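You operate a simulated robot arm through the tools that you are given. There is no shell and no other tool.

You are at the controls of a simulated robot arm. One attempt, no reset.

## Task
Brush the clamped cover clean with cleaner, then release it onto the short mat.
Fine: brush back on the ledge, wash tray lid shut; leave the other cover. Where these are worked on the way, their far stop is far enough and under half their travel is too little: wash tray lid. What is to be rubbed or washed off counts as gone when no trace of it is left.

The check looks at the end state, three seconds after you hand in, the way a careful person would. Anything else that was tipped, shoved, dropped, spilled or broken makes it a failure. Lids that push on must go on centred and level and be pressed home; caps that screw on are set level and turned clockwise until they are tight.

## Robot
A 7-joint arm with a two-finger parallel gripper, fixed in place. Base frame: the origin is at the foot of the arm, x ahead of it, y to its left, z up; the work surface is at about z = 0.843. Lengths are in m, angles in degrees, forces in N, time in s.
With the tool pointing down near the work surface it reaches from about 0.38 to 0.8 m from the base axis. Its first joint turns from -143.0 to 143.0 degrees. Payload 3 kg.
The TCP is the grasp point between the finger pads, 0.03 m short of the fingertips. In the tool frame z runs along the fingers and y along their closing line. The gripper opens to 0.11 m. The fingers are 0.02 m wide and 0.01 m thick; the gripper's body (0.048 by 0.112 m) begins 0.055 m behind the TCP.
Orientation is that of the tool frame in the base frame, as [roll, pitch, yaw] about the fixed x, y, z axes, in that order (R = Rz(yaw) Ry(pitch) Rx(roll)). With the fingers straight down and closing along the base's y, the tool's x points along the base's -x, its y along +y and its z along -z.

## Interface
- The arm moves only by the tool servo_tool. Its argument "moves" is one flat list of numbers, 7 for each row, row after row: the finger opening in cm, from 0 to 11, then the shift along the tool's x, y, z in cm, then the turn, a rotation vector about the tool's x, y, z in degrees. In form: [grip, x, y, z, wx, wy, wz, grip, x, y, z, wx, wy, wz, ...]. A call has 1 to 20 rows; each row is the pose to reach, as a shift and turn from the pose commanded when the call began, along the tool's axes at that moment. Rows are played at 5 a second. More than 0.05 m and 8.6 degrees between two rows, or a gripper value outside its range, and nothing of the call is played. A pose out of reach is approached as far as the arm can. The call stops where the force on the tool passes 40 N (or 10 N more than at its start, if that is more) or the arm is blocked; 0.2 s more then pass. Each finger travels about 0.153 m/s and halts on what it meets, pressing with about 39 N; the grip force reading is that of the motor and also rises with nothing between the fingers. The clock runs only during rows and for 0.2 s after the last one: add rows that repeat a pose to give the fingers time. It gives the time, the measured TCP pose, the force on the tool (base axes), the opening and the grip force at its end, in the units of the frame above (readings bear some noise), with the torque about the TCP (base axes, N m) and any sound that the robot's microphone picked up.
- Cameras (640 x 400 px; columns grow to the right, rows downward): "scene" is fixed at [0.4001, 0.6649, 1.6008]; the picture's right is [-0.92, -0.40, 0.00], its down [-0.30, 0.70, -0.65] and it looks along [0.26, -0.59, -0.76] (base axes); focal length 354 px, centre (320, 200). "wrist" rides on the gripper at [0.072, 0.017, -0.103] in the tool frame; the picture's right is [-0.23, 0.97, 0.00], its down [-0.76, -0.18, -0.62] and it looks along [-0.61, -0.14, 0.78] (tool axes); focal length 222 px, centre (320, 200). There is no depth. A picture from a camera that has moved, and an enlarged one, comes with that camera's place and axes in the base frame and with its lens. The place of the scene camera against the robot may be out by one fixed shift of up to 0.025 m in any direction.
- camera(camera): a new picture of that camera. The clock stands still meanwhile.
- raise_lower(by): slides the trunk up (or, below 0, down) by that many m; the arm rides with it, the base frame stays. It gives what a move gives, with no picture.
- enlarge(camera, box): a new picture of the part [left, top, right, bottom] of that camera's present view, enlarged. The clock stands still meanwhile.
- hand_in(): hands the job in; it is judged then, once.

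Places have to be worked out from the pictures, the camera data and where the tool is seen. Open the gripper and draw the arm clear of the work before you hand the job in, unless the task says otherwise.

The tools are called after "Emit:" as a command line: name --argument value ..., lists and objects as JSON in quotes. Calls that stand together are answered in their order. servo_tool: Moves the arm, as the interface text tells. Its arguments: {"type":"object","properties":{"moves":{"type":"array"}},"required":["moves"]} The other tools are called the same way: raise_lower (by) slides the trunk up or down; camera (camera) takes a picture; enlarge (camera, box) takes an enlarged picture of a part of a camera's view; hand_in () hands the job in.

At the start:

```text
time: 0.0
tcp_pos: [0.6643, -0.006, 1.1356]
tool_rot: [180.0, 0.0, -180.0]
ft_force: [-0.8, 0.3, 0.8]
ft_torque: [0.0, 0.02, 0.05]
opening: 0.1099
gripper_force: 0.1
trunk travel left (down, up): [-0.425, 0.065]
```

scene: 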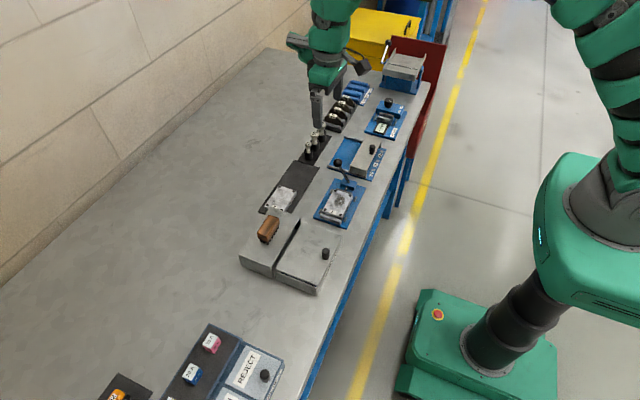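
wrist: 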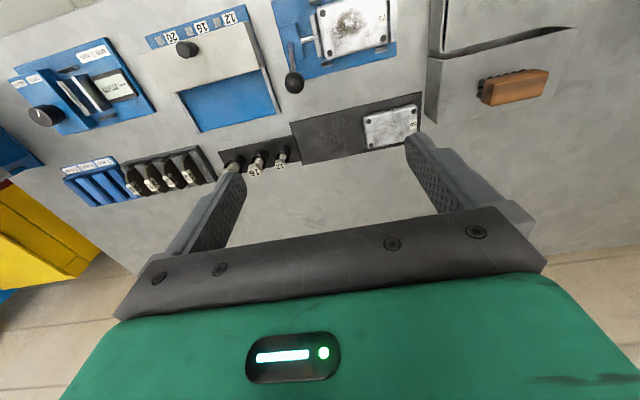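

I'll start by looking closer at the clamp, the brush, the wash tray and the mats before moving anything.

Emit:
enlarge --camera "scene" --box '[220, 140, 380, 300]'

Emit:
enlarge --camera "scene" --box '[90, 300, 310, 400]'

Emit:
enlarge --camera "scene" --box '[280, 20, 440, 180]'

Emit:
enlarge --camera "wrist" --box '[230, 0, 590, 180]'

Emit:
enlarge --camera "wrist" --box '[0, 0, 320, 220]'

```text
2.50 times, centred on (300, 220) of scene
camera zoom: at [0.4001, 0.6649, 1.6008], right [-0.92, -0.4, 0.0], down [-0.3, 0.7, -0.65], along [0.26, -0.59, -0.76], focal length 886 px, centre (370, 150)
```

zoom: 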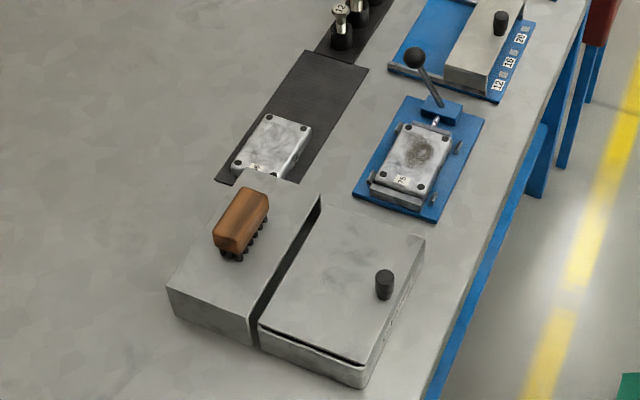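

```text
2.91 times, centred on (200, 350) of scene
camera zoom: at [0.4001, 0.6649, 1.6008], right [-0.92, -0.4, 0.0], down [-0.3, 0.7, -0.65], along [0.26, -0.59, -0.76], focal length 1031 px, centre (669, -236)
```

zoom: 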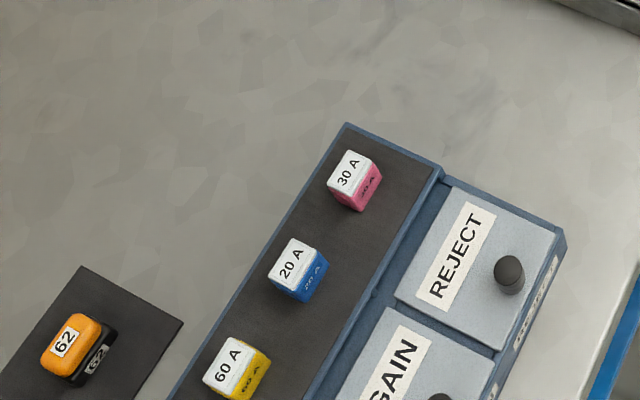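

```text
2.50 times, centred on (360, 100) of scene
camera zoom: at [0.4001, 0.6649, 1.6008], right [-0.92, -0.4, 0.0], down [-0.3, 0.7, -0.65], along [0.26, -0.59, -0.76], focal length 886 px, centre (220, 450)
```

zoom: 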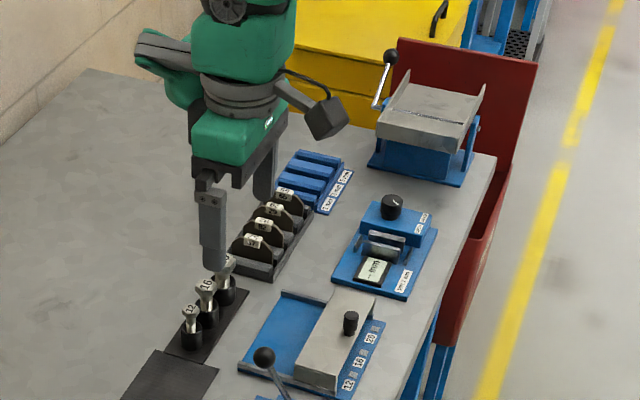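

```text
1.78 times, centred on (410, 90) of wrist
camera zoom: at [0.5928, 0.0118, 1.2405], right [0.23, 0.97, 0.0], down [0.76, -0.18, 0.62], along [0.61, -0.14, -0.78], focal length 395 px, centre (160, 396)
```

zoom: 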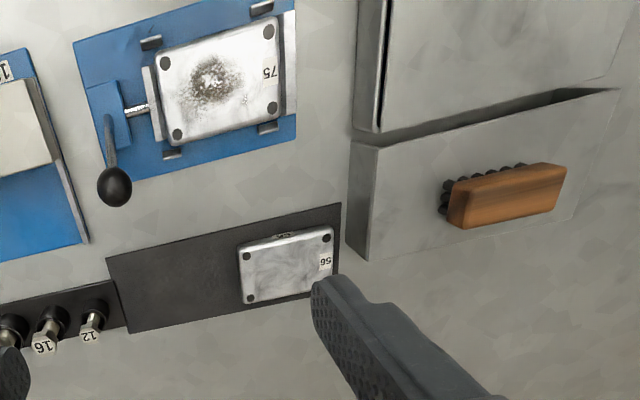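

```text
1.82 times, centred on (160, 110) of wrist
camera zoom: at [0.5928, 0.0118, 1.2405], right [0.23, 0.97, 0.0], down [0.76, -0.18, 0.62], along [0.61, -0.14, -0.78], focal length 404 px, centre (611, 364)
```

zoom: 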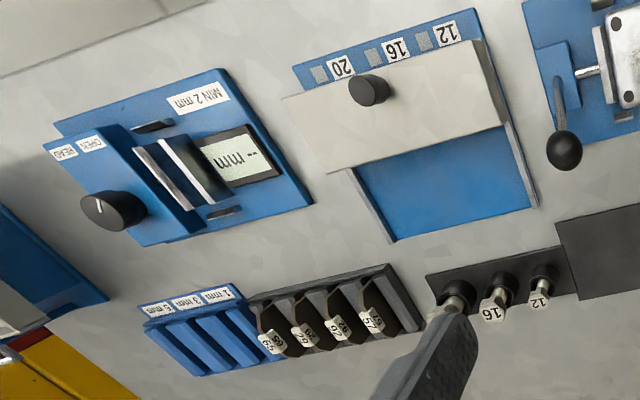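

The clamped cover (75) with the dark smudge sits in the toggle fixture near (0.60, 0.06). I'll sweep the wrist camera towards +y to see the rest of the table, find the mats and locate the wash tray.

Emit:
servo_tool --moves '[11, 1.2, 4, 0, 0, 0, 0, 11, 2.4, 8, 0, 0, 0, 0, 11, 3.6, 12, 0, 0, 0, 0, 11, 4.8, 16, 0, 0, 0, 0, 11, 6, 20, 0, 0, 0, 0, 11, 7.2, 24, 0, 0, 0, 0, 11, 8.4, 28, 0, 0, 0, 0, 11, 9.6, 32, 0, 0, 0, 0, 11, 10.8, 36, 0, 0, 0, 0, 11, 12, 40, 0, 0, 0, 0, 11, 12, 40, 0, 0, 0, 0]'

Emit:
camera --camera "wrist"

Emit:
camera --camera "scene"

```text
time: 2.4
tcp_pos: [0.5432, 0.3936, 1.1368]
tool_rot: [179.9, -0.1, 180.0]
ft_force: [0.0, 0.8, 0.1]
ft_torque: [0.0, 0.03, 0.0]
opening: 0.11
gripper_force: 0.0
trunk travel left (down, up): [-0.425, 0.065]
```

```text
taken
camera wrist: at [0.4722, 0.4107, 1.2409], right [0.23, 0.97, 0.0], down [0.76, -0.18, 0.62], along [0.61, -0.14, -0.78], focal length 222 px, centre (320, 200)
```

wrist: 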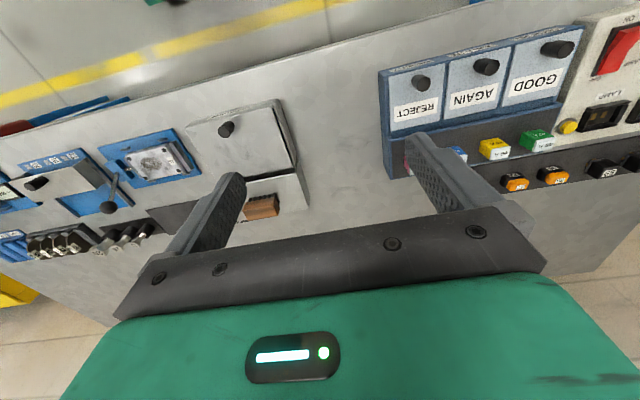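

```text
taken
```

scene: 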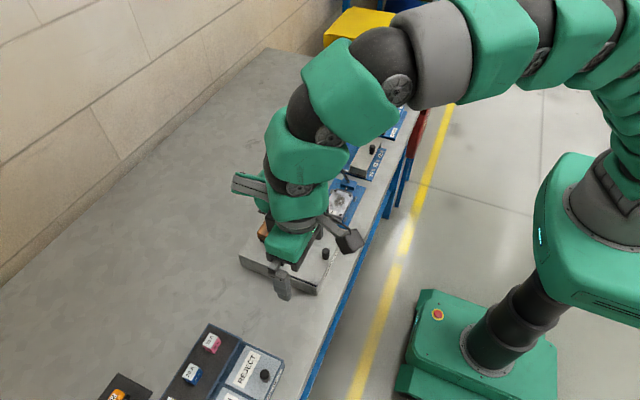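

The far end holds a fuse/tester station. I'll zoom in on it and on the left part to compare the mats.

Emit:
enlarge --camera "wrist" --box '[370, 10, 640, 210]'

Emit:
enlarge --camera "wrist" --box '[0, 90, 320, 290]'

```text
2.00 times, centred on (505, 110) of wrist
camera zoom: at [0.4722, 0.4107, 1.2409], right [0.23, 0.97, 0.0], down [0.76, -0.18, 0.62], along [0.61, -0.14, -0.78], focal length 444 px, centre (-50, 380)
```

zoom: 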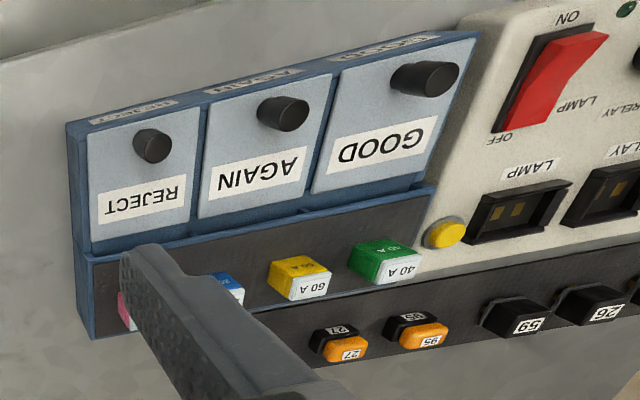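

```text
2.00 times, centred on (160, 190) of wrist
camera zoom: at [0.4722, 0.4107, 1.2409], right [0.23, 0.97, 0.0], down [0.76, -0.18, 0.62], along [0.61, -0.14, -0.78], focal length 444 px, centre (640, 220)
```

zoom: 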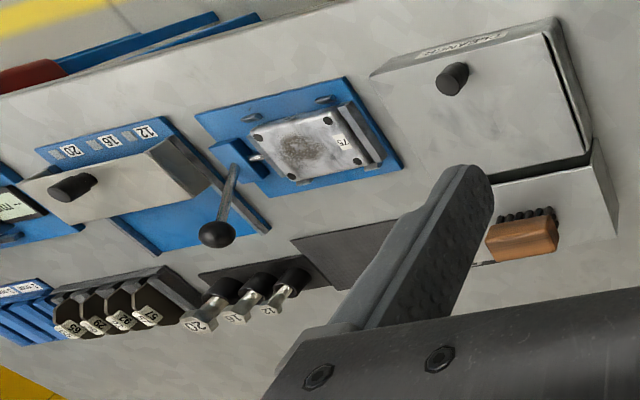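

The relay mat at the far end is long and full, the socket mat is taken, and the mat beside cover 56 has free room, so that looks like the short mat. Now I move the camera back over the wash tray to see how its lid works.

Emit:
servo_tool --moves '[11, 1.5, -4, 0, 0, 0, 0, 11, 3, -8, 0, 0, 0, 0, 11, 5, -12, 0, 0, 0, 0, 11, 7, -16, 0, 0, 0, 0, 11, 8, -17, 0, 0, 0, 0, 11, 8, -17, 0, 0, 0, 0]'

Emit:
camera --camera "wrist"

Emit:
enlarge --camera "wrist" --box '[200, 0, 520, 200]'

```text
time: 3.8
tcp_pos: [0.4641, 0.2219, 1.1355]
tool_rot: [-180.0, 0.1, -180.0]
ft_force: [-0.6, -0.2, -0.1]
ft_torque: [0.02, -0.01, 0.03]
opening: 0.1101
gripper_force: 0.0
trunk travel left (down, up): [-0.425, 0.065]
```

```text
taken
camera wrist: at [0.3933, 0.2402, 1.2399], right [0.23, 0.97, 0.0], down [0.76, -0.18, 0.62], along [0.61, -0.14, -0.78], focal length 222 px, centre (320, 200)
```

wrist: 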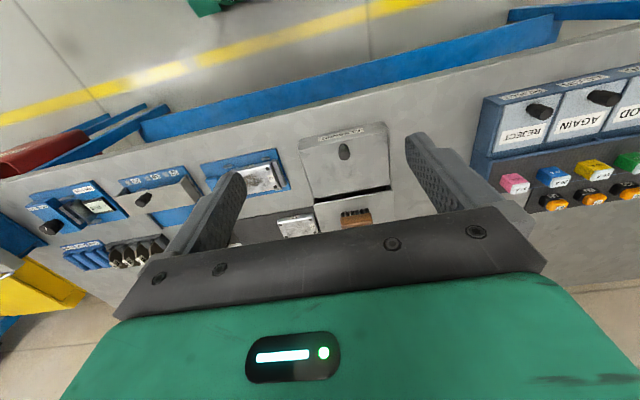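

```text
2.00 times, centred on (360, 100) of wrist
camera zoom: at [0.3933, 0.2402, 1.2399], right [0.23, 0.97, 0.0], down [0.76, -0.18, 0.62], along [0.61, -0.14, -0.78], focal length 444 px, centre (240, 400)
```

zoom: 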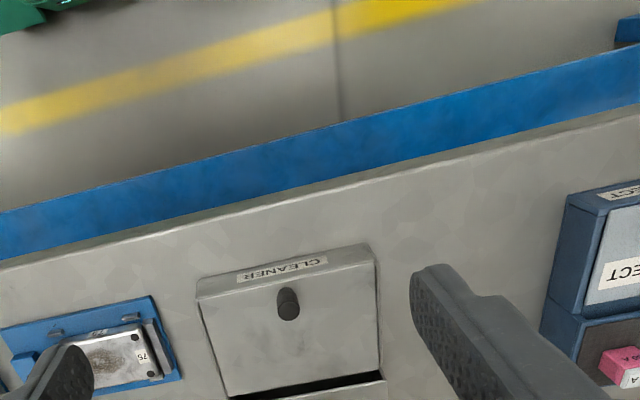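

The lid has an upright knob near the robot edge and a CLEANER label on its near face. I'll lower for a closer look at how the lid sits on the box.

Emit:
servo_tool --moves '[11, 0, 0, 4, 0, 0, 0, 11, 0, 0, 8, 0, 0, 0, 11, 0, 0, 12, 0, 0, 0, 11, 0, 0, 12, 0, 0, 0]'

Emit:
camera --camera "wrist"

Emit:
enlarge --camera "wrist" --box '[200, 60, 440, 210]'

Emit:
enlarge --camera "scene" --box '[230, 200, 350, 300]'

```text
time: 4.8
tcp_pos: [0.4651, 0.2249, 1.0163]
tool_rot: [-180.0, 0.0, -180.0]
ft_force: [0.1, 0.1, -0.9]
ft_torque: [-0.02, -0.03, -0.04]
opening: 0.1097
gripper_force: 0.0
trunk travel left (down, up): [-0.425, 0.065]
```

```text
taken
camera wrist: at [0.3933, 0.2433, 1.1211], right [0.23, 0.97, 0.0], down [0.76, -0.18, 0.62], along [0.61, -0.14, -0.78], focal length 222 px, centre (320, 200)
```

wrist: 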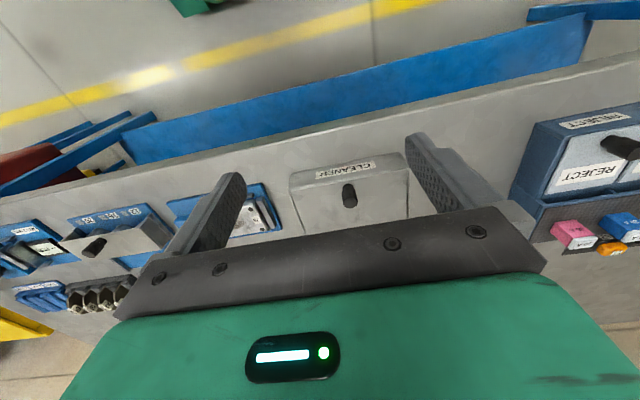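

```text
2.67 times, centred on (320, 135) of wrist
camera zoom: at [0.3933, 0.2433, 1.1211], right [0.23, 0.97, 0.0], down [0.76, -0.18, 0.62], along [0.61, -0.14, -0.78], focal length 592 px, centre (320, 373)
```

zoom: 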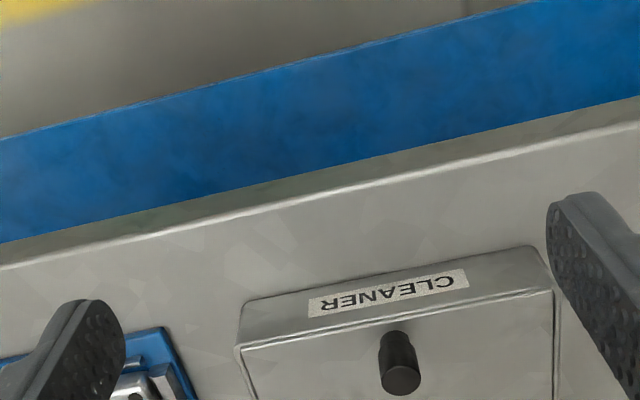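

```text
4.00 times, centred on (290, 250) of scene
camera zoom: at [0.4001, 0.6649, 1.6008], right [-0.92, -0.4, 0.0], down [-0.3, 0.7, -0.65], along [0.26, -0.59, -0.76], focal length 1417 px, centre (440, 0)
```

zoom: 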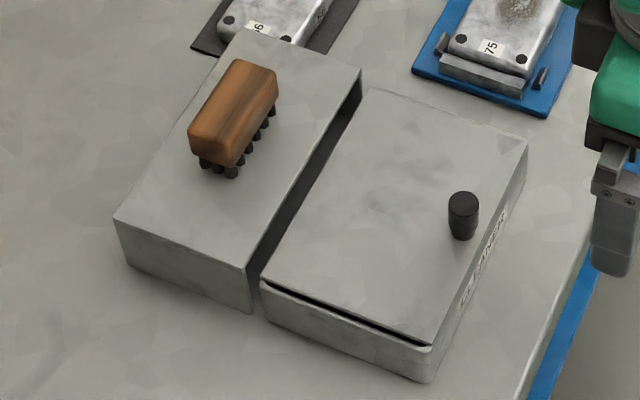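

The lid seems to be a plate on top of the box; I need to know whether it slides or hinges. I'll yaw the wrist 90° to look at the tray from its +y side.

Emit:
servo_tool --moves '[11, -1, 1.3, -1.5, 0, 0, 7.5, 11, -2, 2.6, -3, 0, 0, 15, 11, -3, 3.9, -4.4, 0, 0, 22.5, 11, -4, 5.2, -4.4, 0, 0, 30, 11, -5, 6.5, -4.4, 0, 0, 37.5, 11, -6, 7.8, -4.4, 0, 0, 45, 11, -7, 9.1, -4.4, 0, 0, 52.5, 11, -8, 10.4, -4.4, 0, 0, 60, 11, -9, 11.7, -4.4, 0, 0, 67.5, 11, -10, 13, -4.4, 0, 0, 75, 11, -11, 14.3, -4.4, 0, 0, 82.5, 11, -11.5, 15.5, -4.4, 0, 0, 90, 11, -11.5, 15.5, -4.4, 0, 0, 90]'

Emit:
camera --camera "wrist"

Emit:
enlarge --camera "wrist" --box '[200, 40, 440, 190]'

```text
time: 7.6
tcp_pos: [0.5816, 0.3792, 1.0605]
tool_rot: [179.9, 0.0, 89.9]
ft_force: [-0.6, -0.6, -0.9]
ft_torque: [0.0, -0.01, -0.04]
opening: 0.1098
gripper_force: 0.1
trunk travel left (down, up): [-0.425, 0.065]
```

```text
taken
camera wrist: at [0.5993, 0.4519, 1.1649], right [0.97, -0.23, 0.0], down [-0.18, -0.76, 0.62], along [-0.14, -0.61, -0.78], focal length 222 px, centre (320, 200)
```

wrist: 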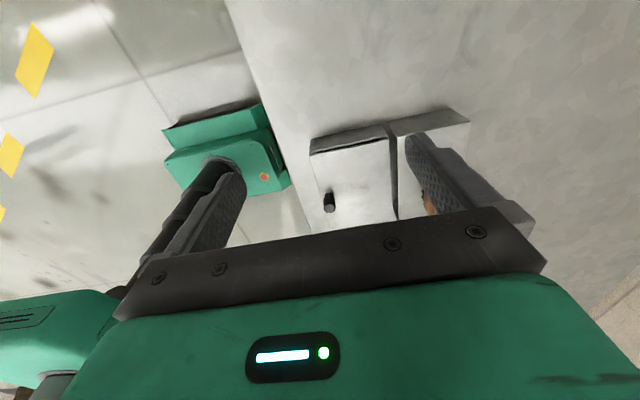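

```text
2.67 times, centred on (320, 115) of wrist
camera zoom: at [0.5993, 0.4519, 1.1649], right [0.97, -0.23, 0.0], down [-0.18, -0.76, 0.62], along [-0.14, -0.61, -0.78], focal length 592 px, centre (320, 427)
```

zoom: 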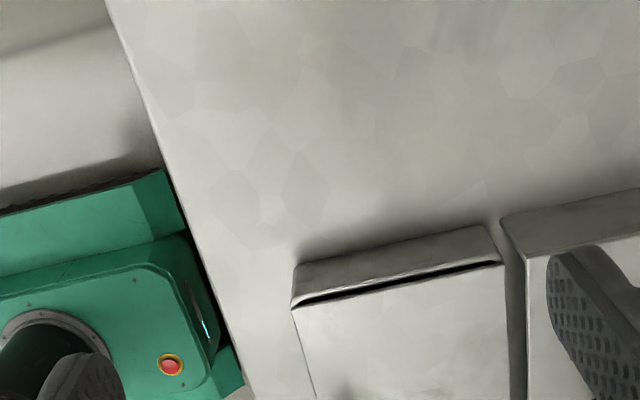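

The slot under the lid is open on its +y face, while the near wall looks flush. I'll look from the -y side too, which also gives me a close view of the clamp and the mats.

Emit:
servo_tool --moves '[11, -1.8, -0.2, 0, 0, 0, -7.5, 11, -3.6, -0.4, 0, 0, 0, -15, 11, -5.4, -0.6, 0, 0, 0, -22.5, 11, -7.2, -0.8, 0, 0, 0, -30, 11, -9, -1, 0, 0, 0, -37.5, 11, -10.8, -1.2, 0, 0, 0, -45, 11, -12.6, -1.4, 0, 0, 0, -52.5, 11, -14.4, -1.6, 0, 0, 0, -60, 11, -16.2, -1.8, 0, 0, 0, -67.5, 11, -18, -2, 0, 0, 0, -75, 11, -19.8, -2.2, 0, 0, 0, -82.5, 11, -21.6, -2.4, 0, 0, 0, -90, 11, -23.4, -2.6, 0, 0, 0, -97.5, 11, -25.2, -2.8, 0, 0, 0, -105, 11, -27, -3, 0, 0, 0, -112.5, 11, -28.8, -3, 0, 0, 0, -120, 11, -30.6, -3, 0, 0, 0, -127.5, 11, -32, -3, 0, 0, 0, -135, 11, -32, -3, 0, 0, 0, -135]'

Emit:
camera --camera "wrist"

Emit:
enlarge --camera "wrist" --box '[200, 20, 480, 200]'

Emit:
camera --camera "scene"

```text
time: 11.6
tcp_pos: [0.5489, 0.059, 1.061]
tool_rot: [180.0, -0.1, -134.9]
ft_force: [0.0, -0.2, -0.1]
ft_torque: [-0.02, 0.03, 0.01]
opening: 0.11
gripper_force: 0.0
trunk travel left (down, up): [-0.425, 0.065]
```

```text
taken
camera wrist: at [0.4864, 0.0209, 1.1658], right [-0.53, 0.85, 0.0], down [0.66, 0.41, 0.62], along [0.53, 0.33, -0.78], focal length 222 px, centre (320, 200)
```

wrist: 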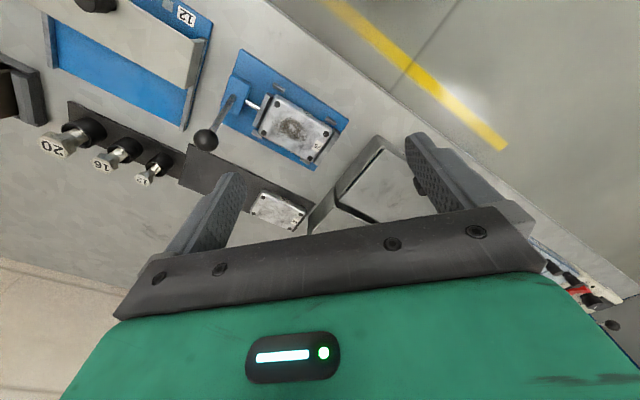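

```text
2.22 times, centred on (340, 110) of wrist
camera zoom: at [0.4864, 0.0209, 1.1658], right [-0.53, 0.85, 0.0], down [0.66, 0.41, 0.62], along [0.53, 0.33, -0.78], focal length 494 px, centre (276, 400)
```

zoom: 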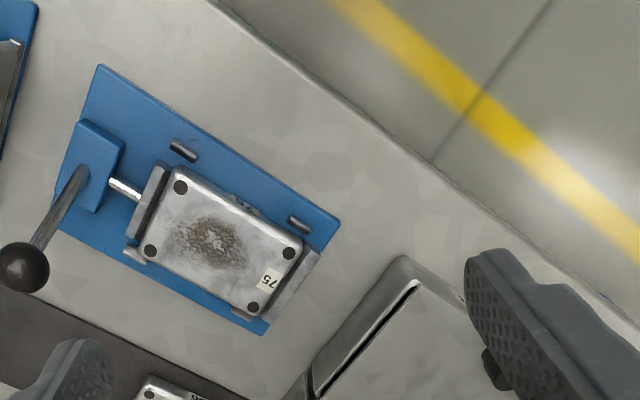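

```text
taken
```

scene: 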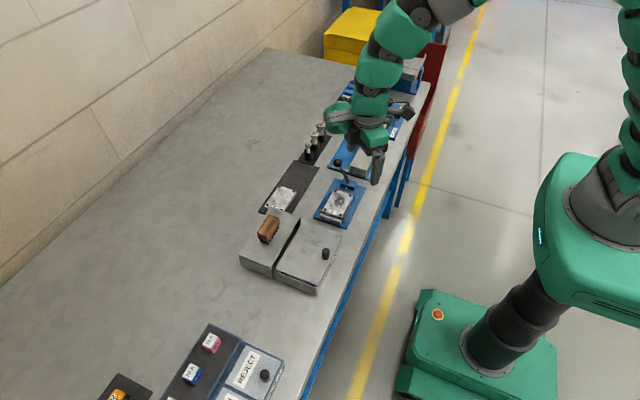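

Slits run along both ±y sides of the lid, so it either slides along x or hinges at the ledge side. The knob is at about (0.568, 0.239) with its top near z 0.911; I'll line the gripper up over it with fingers closing along y.

Emit:
servo_tool --moves '[11, -2.345, 1.897, 0, 0, 0, 7.5, 11, -4.69, 3.793, 0, 0, 0, 15, 11, -7.035, 5.69, 0, 0, 0, 22.5, 11, -9.38, 7.587, 0, 0, 0, 30, 11, -11.725, 9.483, 0, 0, 0, 37.5, 11, -14.07, 11.38, 0, 0, 0, 45, 8, -14.07, 11.38, 4, 0, 0, 45, 6, -14.07, 11.38, 7, 0, 0, 45, 6, -14.07, 11.38, 7, 0, 0, 45]'

Emit:
camera --camera "wrist"

Emit:
enlarge --camera "scene" --box '[220, 140, 380, 300]'

```text
time: 13.6
tcp_pos: [0.5664, 0.2369, 0.9899]
tool_rot: [-179.9, -0.1, -180.0]
ft_force: [0.2, -0.7, -0.3]
ft_torque: [-0.01, 0.05, -0.02]
opening: 0.0602
gripper_force: 0.1
trunk travel left (down, up): [-0.425, 0.065]
```

```text
taken
camera wrist: at [0.4959, 0.2551, 1.0928], right [0.23, 0.97, 0.0], down [0.76, -0.18, 0.62], along [0.61, -0.14, -0.78], focal length 222 px, centre (320, 200)
```

wrist: 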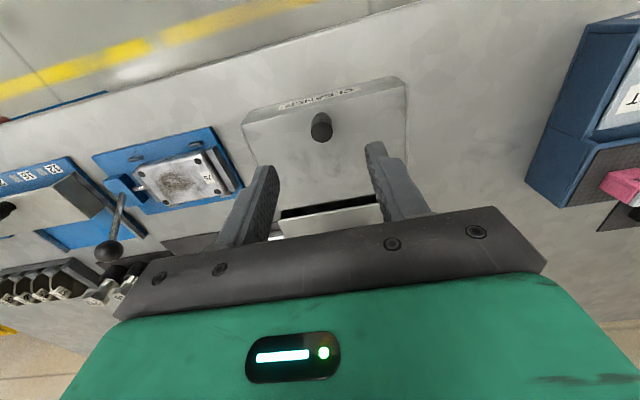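

```text
2.50 times, centred on (300, 220) of scene
camera zoom: at [0.4001, 0.6649, 1.6008], right [-0.92, -0.4, 0.0], down [-0.3, 0.7, -0.65], along [0.26, -0.59, -0.76], focal length 886 px, centre (370, 150)
```

zoom: 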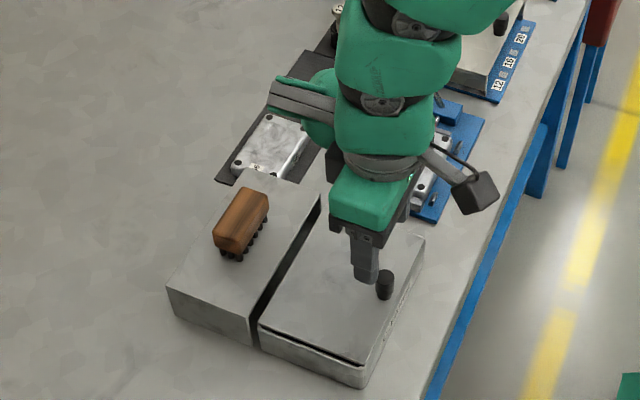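

The knob shows at (0.566, 0.239), right under the tool. Descending to put the fingertips just above the lid and close on the knob.

Emit:
servo_tool --moves '[6, 0, 0.1, 2.5, 0, 0, 0, 6, 0, 0.1, 4.5, 0, 0, 0, 6, 0, 0.1, 5.5, 0, 0, 0, 6, 0, 0.1, 6.2, 0, 0, 0, 4, 0, 0.1, 6.2, 0, 0, 0, 2, 0, 0.1, 6.2, 0, 0, 0, 0, 0, 0.1, 6.2, 0, 0, 0, 0, 0, 0.1, 6.2, 0, 0, 0]'

Emit:
camera --camera "wrist"

Emit:
enlarge --camera "scene" --box '[250, 200, 350, 300]'

```text
time: 15.4
tcp_pos: [0.5697, 0.2395, 0.928]
tool_rot: [-180.0, 0.0, -180.0]
ft_force: [-0.4, 8.9, -1.6]
ft_torque: [0.3, -0.31, -0.08]
opening: 0.0172
gripper_force: 44.9
trunk travel left (down, up): [-0.425, 0.065]
```

```text
taken
camera wrist: at [0.4972, 0.2575, 1.0327], right [0.23, 0.97, 0.0], down [0.76, -0.18, 0.62], along [0.61, -0.14, -0.78], focal length 222 px, centre (320, 200)
```

wrist: 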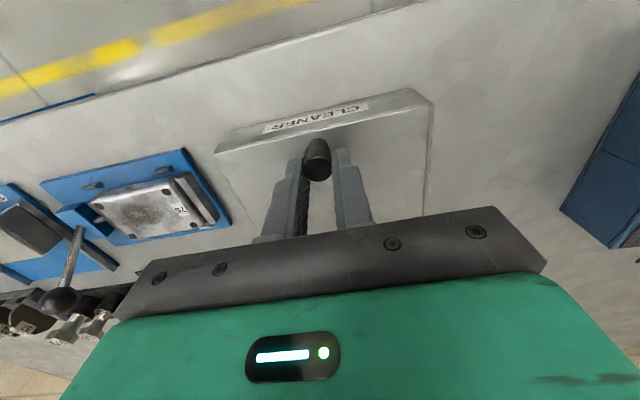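

```text
4.00 times, centred on (300, 250) of scene
camera zoom: at [0.4001, 0.6649, 1.6008], right [-0.92, -0.4, 0.0], down [-0.3, 0.7, -0.65], along [0.26, -0.59, -0.76], focal length 1417 px, centre (400, 0)
```

zoom: 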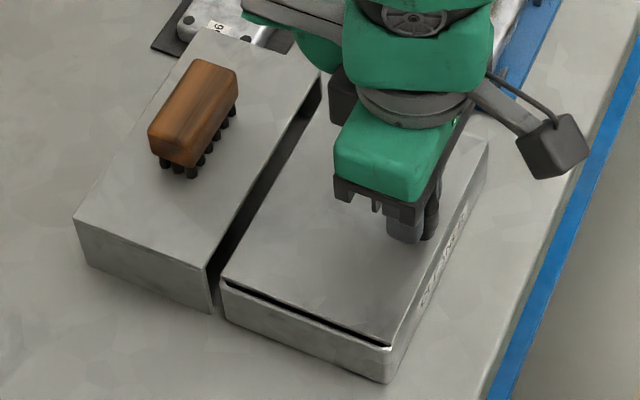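

The knob is gripped (17 mm). I'll test gently whether the lid slides towards the robot (-x) by 1 cm.

Emit:
servo_tool --moves '[0, 0.25, 0, 0, 0, 0, 0, 0, 0.5, 0, 0, 0, 0, 0, 0, 0.75, 0, 0, 0, 0, 0, 0, 1.0, 0, 0, 0, 0, 0]'

Emit:
enlarge --camera "scene" --box '[250, 200, 350, 300]'

```text
time: 16.4
tcp_pos: [0.5609, 0.239, 0.9276]
tool_rot: [180.0, 0.0, 180.0]
ft_force: [28.5, 2.9, 0.9]
ft_torque: [0.07, -0.94, -0.01]
opening: 0.0175
gripper_force: 45.2
trunk travel left (down, up): [-0.425, 0.065]
```

```text
4.00 times, centred on (300, 250) of scene
camera zoom: at [0.4001, 0.6649, 1.6008], right [-0.92, -0.4, 0.0], down [-0.3, 0.7, -0.65], along [0.26, -0.59, -0.76], focal length 1417 px, centre (400, 0)
```

zoom: 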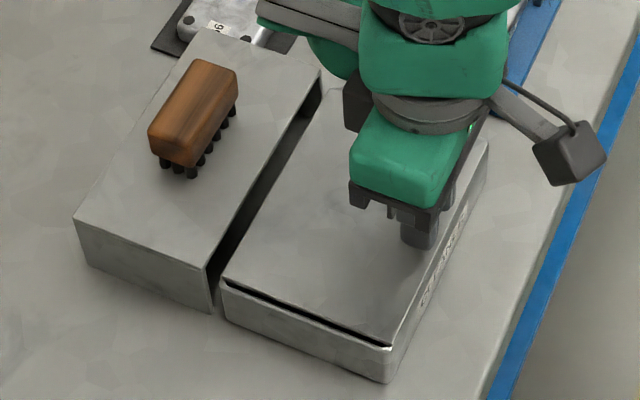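

The lid did not move; the fingers slipped along the knob against 28 N, so it does not slide this way. I'll go back to the knob's centre and try lifting it slightly as a hinge.

Emit:
servo_tool --moves '[3, 0, 0, 0, 0, 0, 0, 4, 0, 0, 0, 0, 0, 0, 4, -0.9, 0, 0, 0, 0, 0, 2, -0.9, 0, 0, 0, 0, 0, 0, -0.9, 0, 0, 0, 0, 0, 0, -0.9, 0, 0, 0, 0, 0]'

Emit:
servo_tool --moves '[0, 0, 0, -0.25, 0, 0, 0, 0, 0, 0, -0.5, 0, 0, 0, 0, 0, 0, -0.75, 0, 0, 0, 0, 0, 0, -1.0, 0, 0, 0]'

Emit:
enlarge --camera "scene" --box '[250, 200, 350, 300]'

Emit:
camera --camera "wrist"

```text
time: 17.8
tcp_pos: [0.5677, 0.2402, 0.9273]
tool_rot: [180.0, 0.0, 179.9]
ft_force: [0.2, 5.7, 0.2]
ft_torque: [0.15, 0.03, -0.03]
opening: 0.0174
gripper_force: 45.0
trunk travel left (down, up): [-0.425, 0.065]
```

```text
time: 18.8
tcp_pos: [0.5676, 0.2403, 0.9373]
tool_rot: [-179.9, -0.2, 179.9]
ft_force: [-0.9, 0.1, -28.6]
ft_torque: [0.03, 0.08, 0.02]
opening: 0.0171
gripper_force: 45.0
trunk travel left (down, up): [-0.425, 0.065]
```

```text
4.00 times, centred on (300, 250) of scene
camera zoom: at [0.4001, 0.6649, 1.6008], right [-0.92, -0.4, 0.0], down [-0.3, 0.7, -0.65], along [0.26, -0.59, -0.76], focal length 1417 px, centre (400, 0)
```

zoom: 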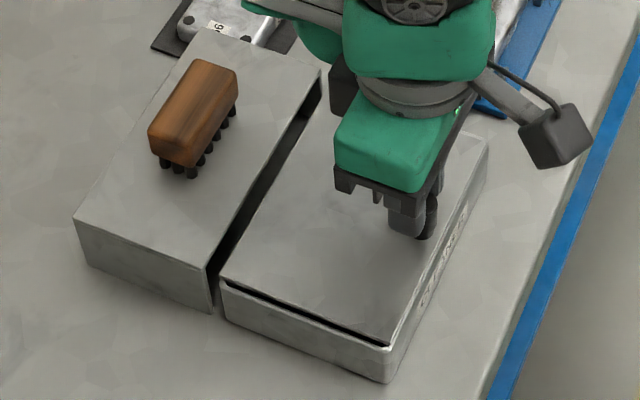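

```text
taken
camera wrist: at [0.4966, 0.2577, 1.0421], right [0.23, 0.97, 0.0], down [0.76, -0.18, 0.62], along [0.6, -0.14, -0.78], focal length 222 px, centre (320, 200)
```

wrist: 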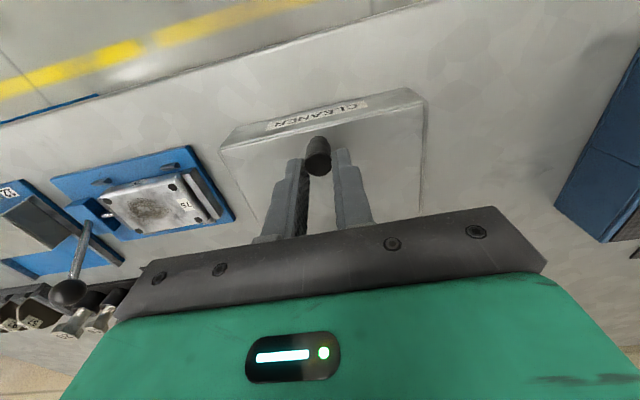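

Lifting also just slipped (28 N) with the lid unmoved. I'll re-seat on the knob and test +y, where the finger pushes positively.

Emit:
servo_tool --moves '[3, 0, 0, 0, 0, 0, 0, 4, 0, 0, 0.5, 0, 0, 0, 4, 0, 0, 1.0, 0, 0, 0, 2, 0, 0, 1.0, 0, 0, 0, 0, 0, 0, 1.0, 0, 0, 0, 0, 0, 0, 1.0, 0, 0, 0]'

Emit:
servo_tool --moves '[0, -0.2, 0, 0, 0, 0, 0, 0, -0.4, 0, 0, 0, 0, 0, 0, -0.6, 0, 0, 0, 0, 0, 0, -0.8, 0, 0, 0, 0, 0]'

Emit:
enlarge --camera "scene" --box '[250, 200, 350, 300]'

```text
time: 20.2
tcp_pos: [0.5687, 0.2398, 0.9288]
tool_rot: [-180.0, 0.1, -180.0]
ft_force: [0.1, 2.0, 2.1]
ft_torque: [0.06, -0.28, 0.01]
opening: 0.0172
gripper_force: 45.2
trunk travel left (down, up): [-0.425, 0.065]
```

```text
time: 21.2
tcp_pos: [0.5762, 0.2395, 0.9294]
tool_rot: [-180.0, 0.0, -180.0]
ft_force: [0.1, -0.9, 10.9]
ft_torque: [-0.03, 0.54, 0.03]
opening: 0.0171
gripper_force: 45.5
trunk travel left (down, up): [-0.425, 0.065]
```

```text
4.00 times, centred on (300, 250) of scene
camera zoom: at [0.4001, 0.6649, 1.6008], right [-0.92, -0.4, 0.0], down [-0.3, 0.7, -0.65], along [0.26, -0.59, -0.76], focal length 1417 px, centre (400, 0)
```

zoom: 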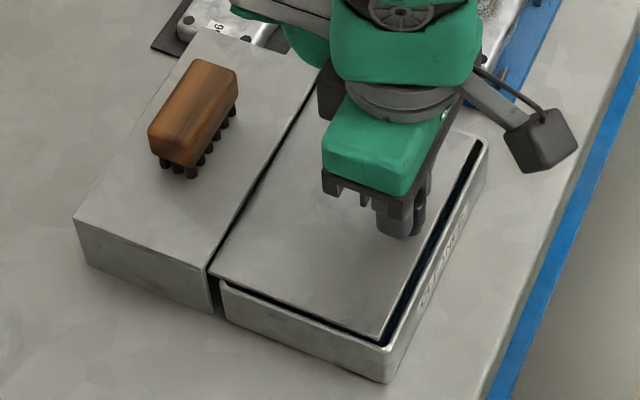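

The lid slides towards +x, apparently in under the ledge. I'll relieve the small downward press and continue another 2.5 cm, watching that the brush stays undisturbed.

Emit:
servo_tool --moves '[0, 0, 0, -0.15, 0, 0, 0, 0, -0.5, 0, -0.15, 0, 0, 0, 0, -1.0, 0, -0.15, 0, 0, 0, 0, -1.5, 0, -0.15, 0, 0, 0, 0, -2.0, 0, -0.15, 0, 0, 0, 0, -2.5, 0, -0.15, 0, 0, 0]'

Emit:
enlarge --camera "scene" --box '[250, 200, 350, 300]'

Emit:
camera --camera "wrist"

```text
time: 22.6
tcp_pos: [0.6009, 0.2409, 0.9306]
tool_rot: [-180.0, 0.1, 179.9]
ft_force: [0.2, -9.3, -4.0]
ft_torque: [-0.18, -0.64, 0.03]
opening: 0.0167
gripper_force: 44.8
trunk travel left (down, up): [-0.425, 0.065]
```

```text
4.00 times, centred on (300, 250) of scene
camera zoom: at [0.4001, 0.6649, 1.6008], right [-0.92, -0.4, 0.0], down [-0.3, 0.7, -0.65], along [0.26, -0.59, -0.76], focal length 1417 px, centre (400, 0)
```

zoom: 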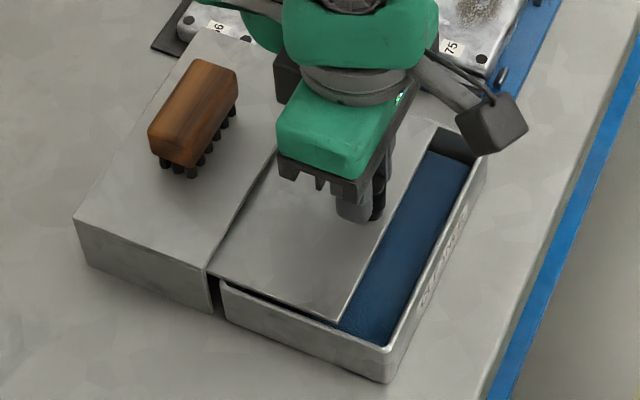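

```text
taken
camera wrist: at [0.5294, 0.2575, 1.0339], right [0.23, 0.97, 0.0], down [0.76, -0.18, 0.62], along [0.61, -0.14, -0.78], focal length 222 px, centre (320, 200)
```

wrist: 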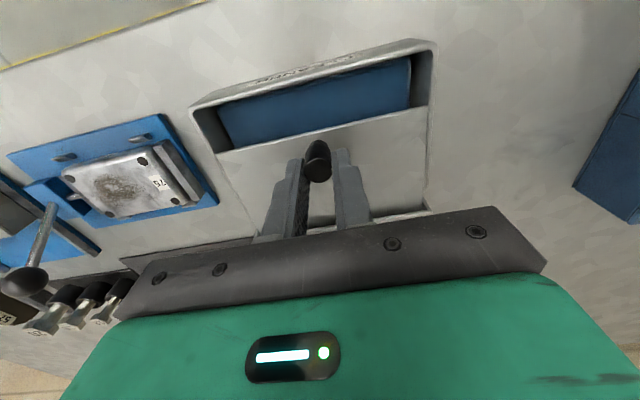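

The lid is sliding in under the ledge, revealing the blue cleaner bath; the brush has not moved. I'll push on towards the far stop.

Emit:
servo_tool --moves '[0, -0.5, 0, 0, 0, 0, 0, 0, -1.0, 0, 0, 0, 0, 0, 0, -1.5, 0, 0, 0, 0, 0, 0, -2.0, 0, 0, 0, 0, 0, 0, -2.5, 0, 0, 0, 0, 0, 0, -3.0, 0, 0, 0, 0, 0, 0, -3.5, 0, 0, 0, 0, 0, 0, -4.0, 0, 0, 0, 0, 0]'

Emit:
enlarge --camera "scene" --box '[250, 200, 350, 300]'

Emit:
camera --camera "wrist"

```text
time: 24.4
tcp_pos: [0.6396, 0.2402, 0.9298]
tool_rot: [-180.0, -0.2, 179.9]
ft_force: [0.1, -10.6, -12.2]
ft_torque: [-0.25, 0.98, 0.03]
opening: 0.0173
gripper_force: 45.2
trunk travel left (down, up): [-0.425, 0.065]
```

```text
4.00 times, centred on (300, 250) of scene
camera zoom: at [0.4001, 0.6649, 1.6008], right [-0.92, -0.4, 0.0], down [-0.3, 0.7, -0.65], along [0.26, -0.59, -0.76], focal length 1417 px, centre (400, 0)
```

zoom: 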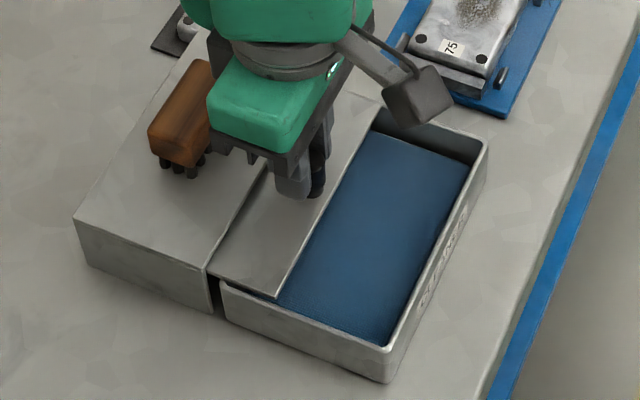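

```text
taken
camera wrist: at [0.5692, 0.2576, 1.0344], right [0.23, 0.97, 0.0], down [0.76, -0.18, 0.62], along [0.6, -0.14, -0.78], focal length 222 px, centre (320, 200)
```

wrist: 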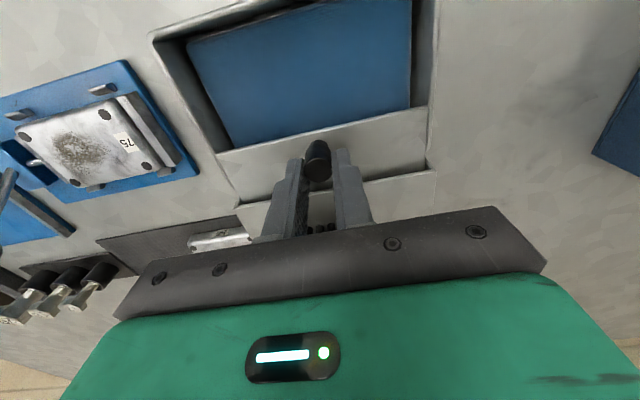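

The bath is well open (7 cm of travel) and the brush is untouched. I'll push another centimetre for margin and then release the knob and rise straight up.

Emit:
servo_tool --moves '[0, -0.3, 0, 0, 0, 0, 0, 0, -0.6, 0, 0, 0, 0, 0, 0, -0.9, 0, 0, 0, 0, 0, 0, -1.2, 0, 0, 0, 0, 0]'

Emit:
enlarge --camera "scene" --box '[250, 200, 350, 300]'

```text
time: 25.4
tcp_pos: [0.6537, 0.2404, 0.9297]
tool_rot: [180.0, 0.0, 179.9]
ft_force: [-0.5, -8.2, -9.0]
ft_torque: [-0.24, -0.01, 0.04]
opening: 0.0171
gripper_force: 45.1
trunk travel left (down, up): [-0.425, 0.065]
```

```text
4.00 times, centred on (300, 250) of scene
camera zoom: at [0.4001, 0.6649, 1.6008], right [-0.92, -0.4, 0.0], down [-0.3, 0.7, -0.65], along [0.26, -0.59, -0.76], focal length 1417 px, centre (400, 0)
```

zoom: 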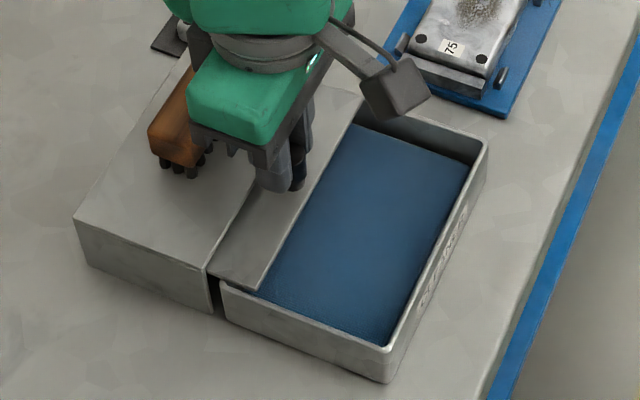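

Lid is open about 8.4 cm. Releasing the knob, rising, and moving to a pose where the wrist camera sees the brush between the fingers.

Emit:
servo_tool --moves '[3, 0, 0, 0, 0, 0, 0, 4, 0, 0, 0, 0, 0, 0, 4, 0, 0, -3, 0, 0, 0, 6, 0, 0, -7, 0, 0, 0, 8, 1, 0, -11, 0, 0, 0, 10, 3, 0, -15, 0, 0, 0, 11, 5.5, 0, -19, 0, 0, 0, 11, 5.5, 0, -20, 0, 0, 0, 11, 5.5, 0, -20, 0, 0, 0]'

Emit:
camera --camera "wrist"

Emit:
enlarge --camera "wrist" --box '[220, 60, 440, 220]'

Emit:
enlarge --camera "scene" --box '[230, 190, 350, 300]'

```text
time: 27.4
tcp_pos: [0.5982, 0.2408, 1.1285]
tool_rot: [-180.0, -0.1, 179.9]
ft_force: [0.1, 1.0, -0.5]
ft_torque: [0.03, -0.01, -0.02]
opening: 0.1098
gripper_force: 0.0
trunk travel left (down, up): [-0.425, 0.065]
```

```text
taken
camera wrist: at [0.527, 0.2581, 1.2334], right [0.23, 0.97, 0.0], down [0.76, -0.18, 0.62], along [0.61, -0.14, -0.78], focal length 222 px, centre (320, 200)
```

wrist: 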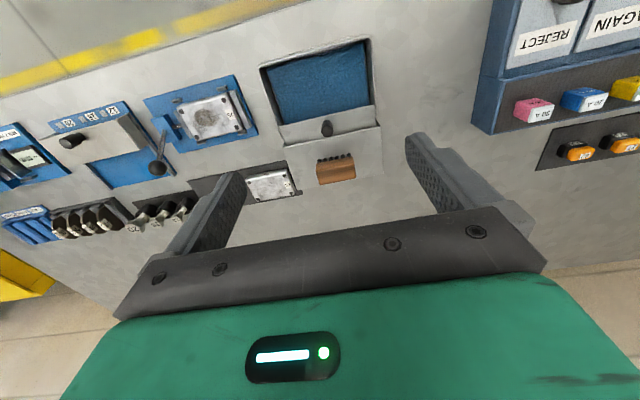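

```text
2.50 times, centred on (330, 140) of wrist
camera zoom: at [0.527, 0.2581, 1.2334], right [0.23, 0.97, 0.0], down [0.76, -0.18, 0.62], along [0.61, -0.14, -0.78], focal length 555 px, centre (295, 350)
```

zoom: 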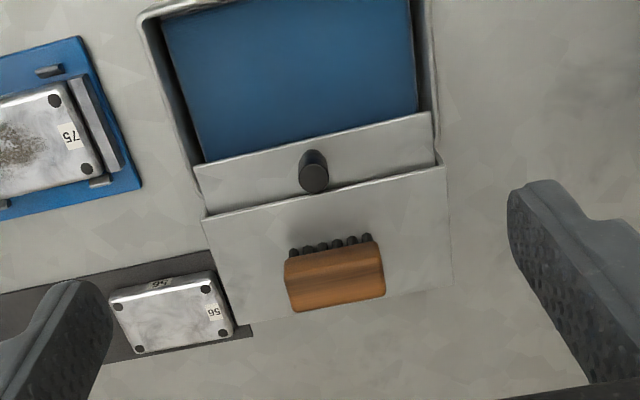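

```text
3.64 times, centred on (290, 245) of scene
camera zoom: at [0.4001, 0.6649, 1.6008], right [-0.92, -0.4, 0.0], down [-0.3, 0.7, -0.65], along [0.26, -0.59, -0.76], focal length 1289 px, centre (429, 36)
```

zoom: 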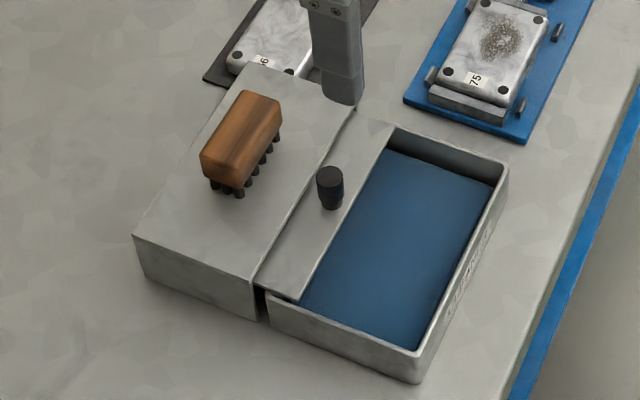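

The brush lies on the ledge with its long axis roughly along y. I'll move closer for an accurate fix on its position, height and angle.

Emit:
servo_tool --moves '[11, -2, 0, 2.5, 0, 0, 0, 11, -4, 0, 5, 0, 0, 0, 11, -6.2, 0, 8, 0, 0, 0, 11, -6.2, 0, 8, 0, 0, 0]'

Emit:
enlarge --camera "wrist" --box '[220, 90, 440, 230]'

Emit:
camera --camera "wrist"

```text
time: 28.4
tcp_pos: [0.6599, 0.239, 1.0481]
tool_rot: [-180.0, -0.1, 179.9]
ft_force: [-0.1, 1.0, 0.3]
ft_torque: [0.0, 0.03, -0.01]
opening: 0.1101
gripper_force: 0.0
trunk travel left (down, up): [-0.425, 0.065]
```

```text
2.86 times, centred on (330, 160) of wrist
camera zoom: at [0.589, 0.2574, 1.1534], right [0.23, 0.97, 0.0], down [0.76, -0.18, 0.62], along [0.61, -0.14, -0.78], focal length 635 px, centre (291, 314)
```

zoom: 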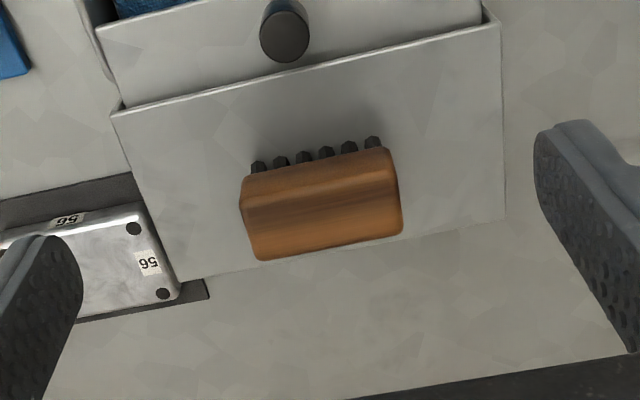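

```text
taken
camera wrist: at [0.589, 0.2574, 1.1534], right [0.23, 0.97, 0.0], down [0.76, -0.18, 0.62], along [0.61, -0.14, -0.78], focal length 222 px, centre (320, 200)
```

wrist: 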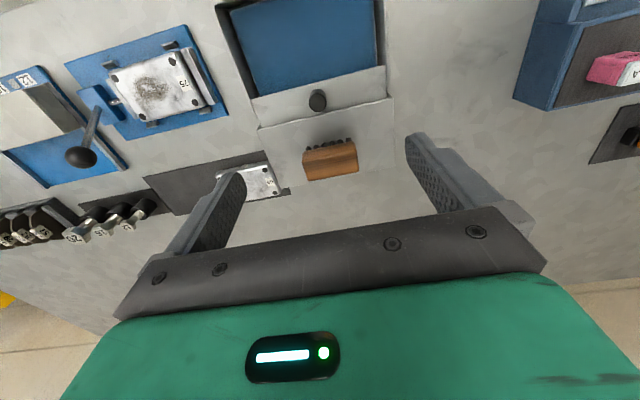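

Ledge top works out to z≈0.905 spanning x 0.667–0.753; the brush is about 60 mm (y) × 28 mm (x) centred near (0.714, 0.242). I'll move above it and check alignment before descending.

Emit:
servo_tool --moves '[11, -2, 0.1, 0, 0, 0, 0, 11, -4, 0.2, 0, 0, 0, 0, 11, -5.5, 0.2, 0, 0, 0, 0, 11, -5.5, 0.2, 0, 0, 0, 0]'

Emit:
camera --camera "wrist"

Emit:
enlarge --camera "wrist" --box '[220, 60, 440, 200]'

Emit:
enlarge --camera "scene" --box '[230, 180, 350, 280]'

```text
time: 29.4
tcp_pos: [0.716, 0.2419, 1.0492]
tool_rot: [180.0, -0.1, -180.0]
ft_force: [0.2, -0.6, -1.2]
ft_torque: [-0.02, 0.01, -0.01]
opening: 0.1099
gripper_force: 0.1
trunk travel left (down, up): [-0.425, 0.065]
```

```text
taken
camera wrist: at [0.6446, 0.2593, 1.1546], right [0.23, 0.97, 0.0], down [0.76, -0.18, 0.62], along [0.61, -0.14, -0.78], focal length 222 px, centre (320, 200)
```

wrist: 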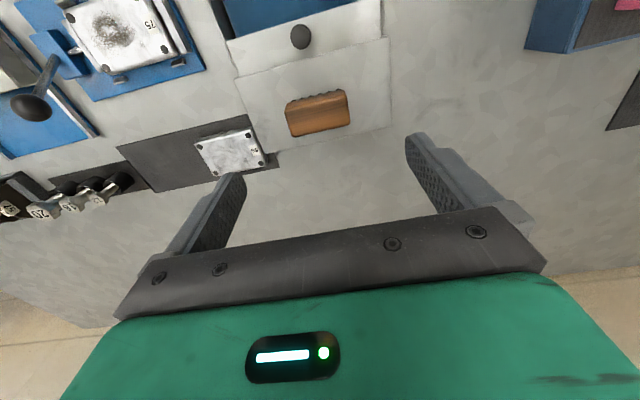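

```text
2.86 times, centred on (330, 130) of wrist
camera zoom: at [0.6446, 0.2593, 1.1546], right [0.23, 0.97, 0.0], down [0.76, -0.18, 0.62], along [0.61, -0.14, -0.78], focal length 635 px, centre (291, 400)
```

zoom: 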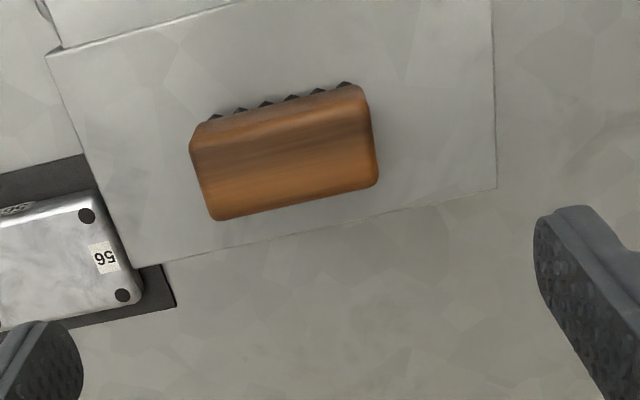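

```text
4.00 times, centred on (290, 230) of scene
camera zoom: at [0.4001, 0.6649, 1.6008], right [-0.92, -0.4, 0.0], down [-0.3, 0.7, -0.65], along [0.26, -0.59, -0.76], focal length 1417 px, centre (440, 80)
```

zoom: 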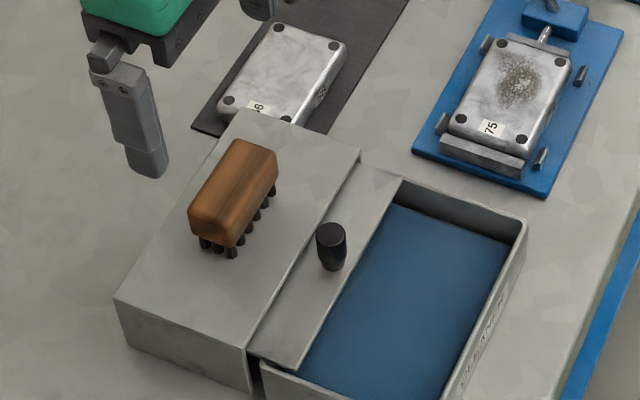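

The brush centre is (0.7155, 0.242), handle top about z 0.938, and the tool is right above. Descending with open fingers and closing on the handle ends.

Emit:
servo_tool --moves '[11, 0, 0, 3, 0, 0, 0, 11, 0, 0, 6, 0, 0, 0, 9, 0, 0, 8.5, 0, 0, 0, 9, 0, 0, 9.6, 0, 0, 0, 8, 0, 0, 9.6, 0, 0, 0, 7, 0, 0, 9.6, 0, 0, 0, 6, 0, 0, 9.6, 0, 0, 0, 5, 0, 0, 9.6, 0, 0, 0, 5, 0, 0, 9.6, 0, 0, 0]'

Emit:
enlarge --camera "scene" --box '[230, 180, 350, 280]'

Emit:
camera --camera "wrist"

```text
time: 31.4
tcp_pos: [0.7136, 0.242, 0.9545]
tool_rot: [180.0, 0.0, 180.0]
ft_force: [0.0, 0.2, 0.4]
ft_torque: [-0.02, -0.04, 0.02]
opening: 0.0608
gripper_force: 38.8
trunk travel left (down, up): [-0.425, 0.065]
```

```text
4.00 times, centred on (290, 230) of scene
camera zoom: at [0.4001, 0.6649, 1.6008], right [-0.92, -0.4, 0.0], down [-0.3, 0.7, -0.65], along [0.26, -0.59, -0.76], focal length 1417 px, centre (440, 80)
```

zoom: 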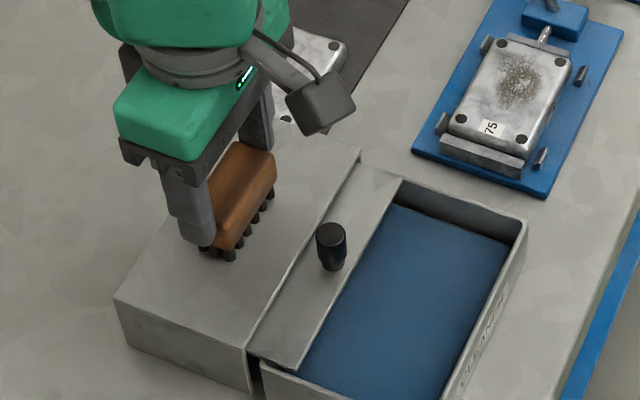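

```text
taken
camera wrist: at [0.6429, 0.2596, 1.0593], right [0.23, 0.97, 0.0], down [0.76, -0.18, 0.62], along [0.61, -0.14, -0.78], focal length 222 px, centre (320, 200)
```

wrist: 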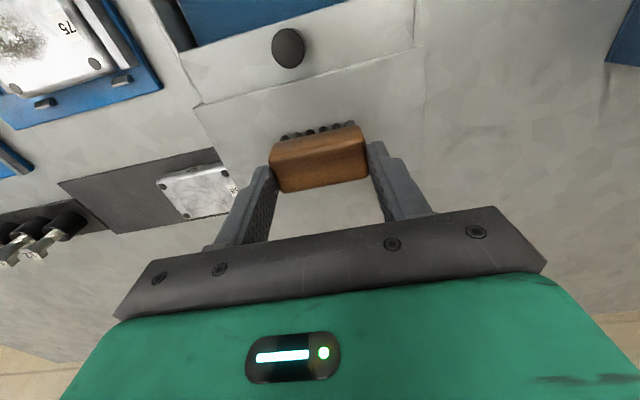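

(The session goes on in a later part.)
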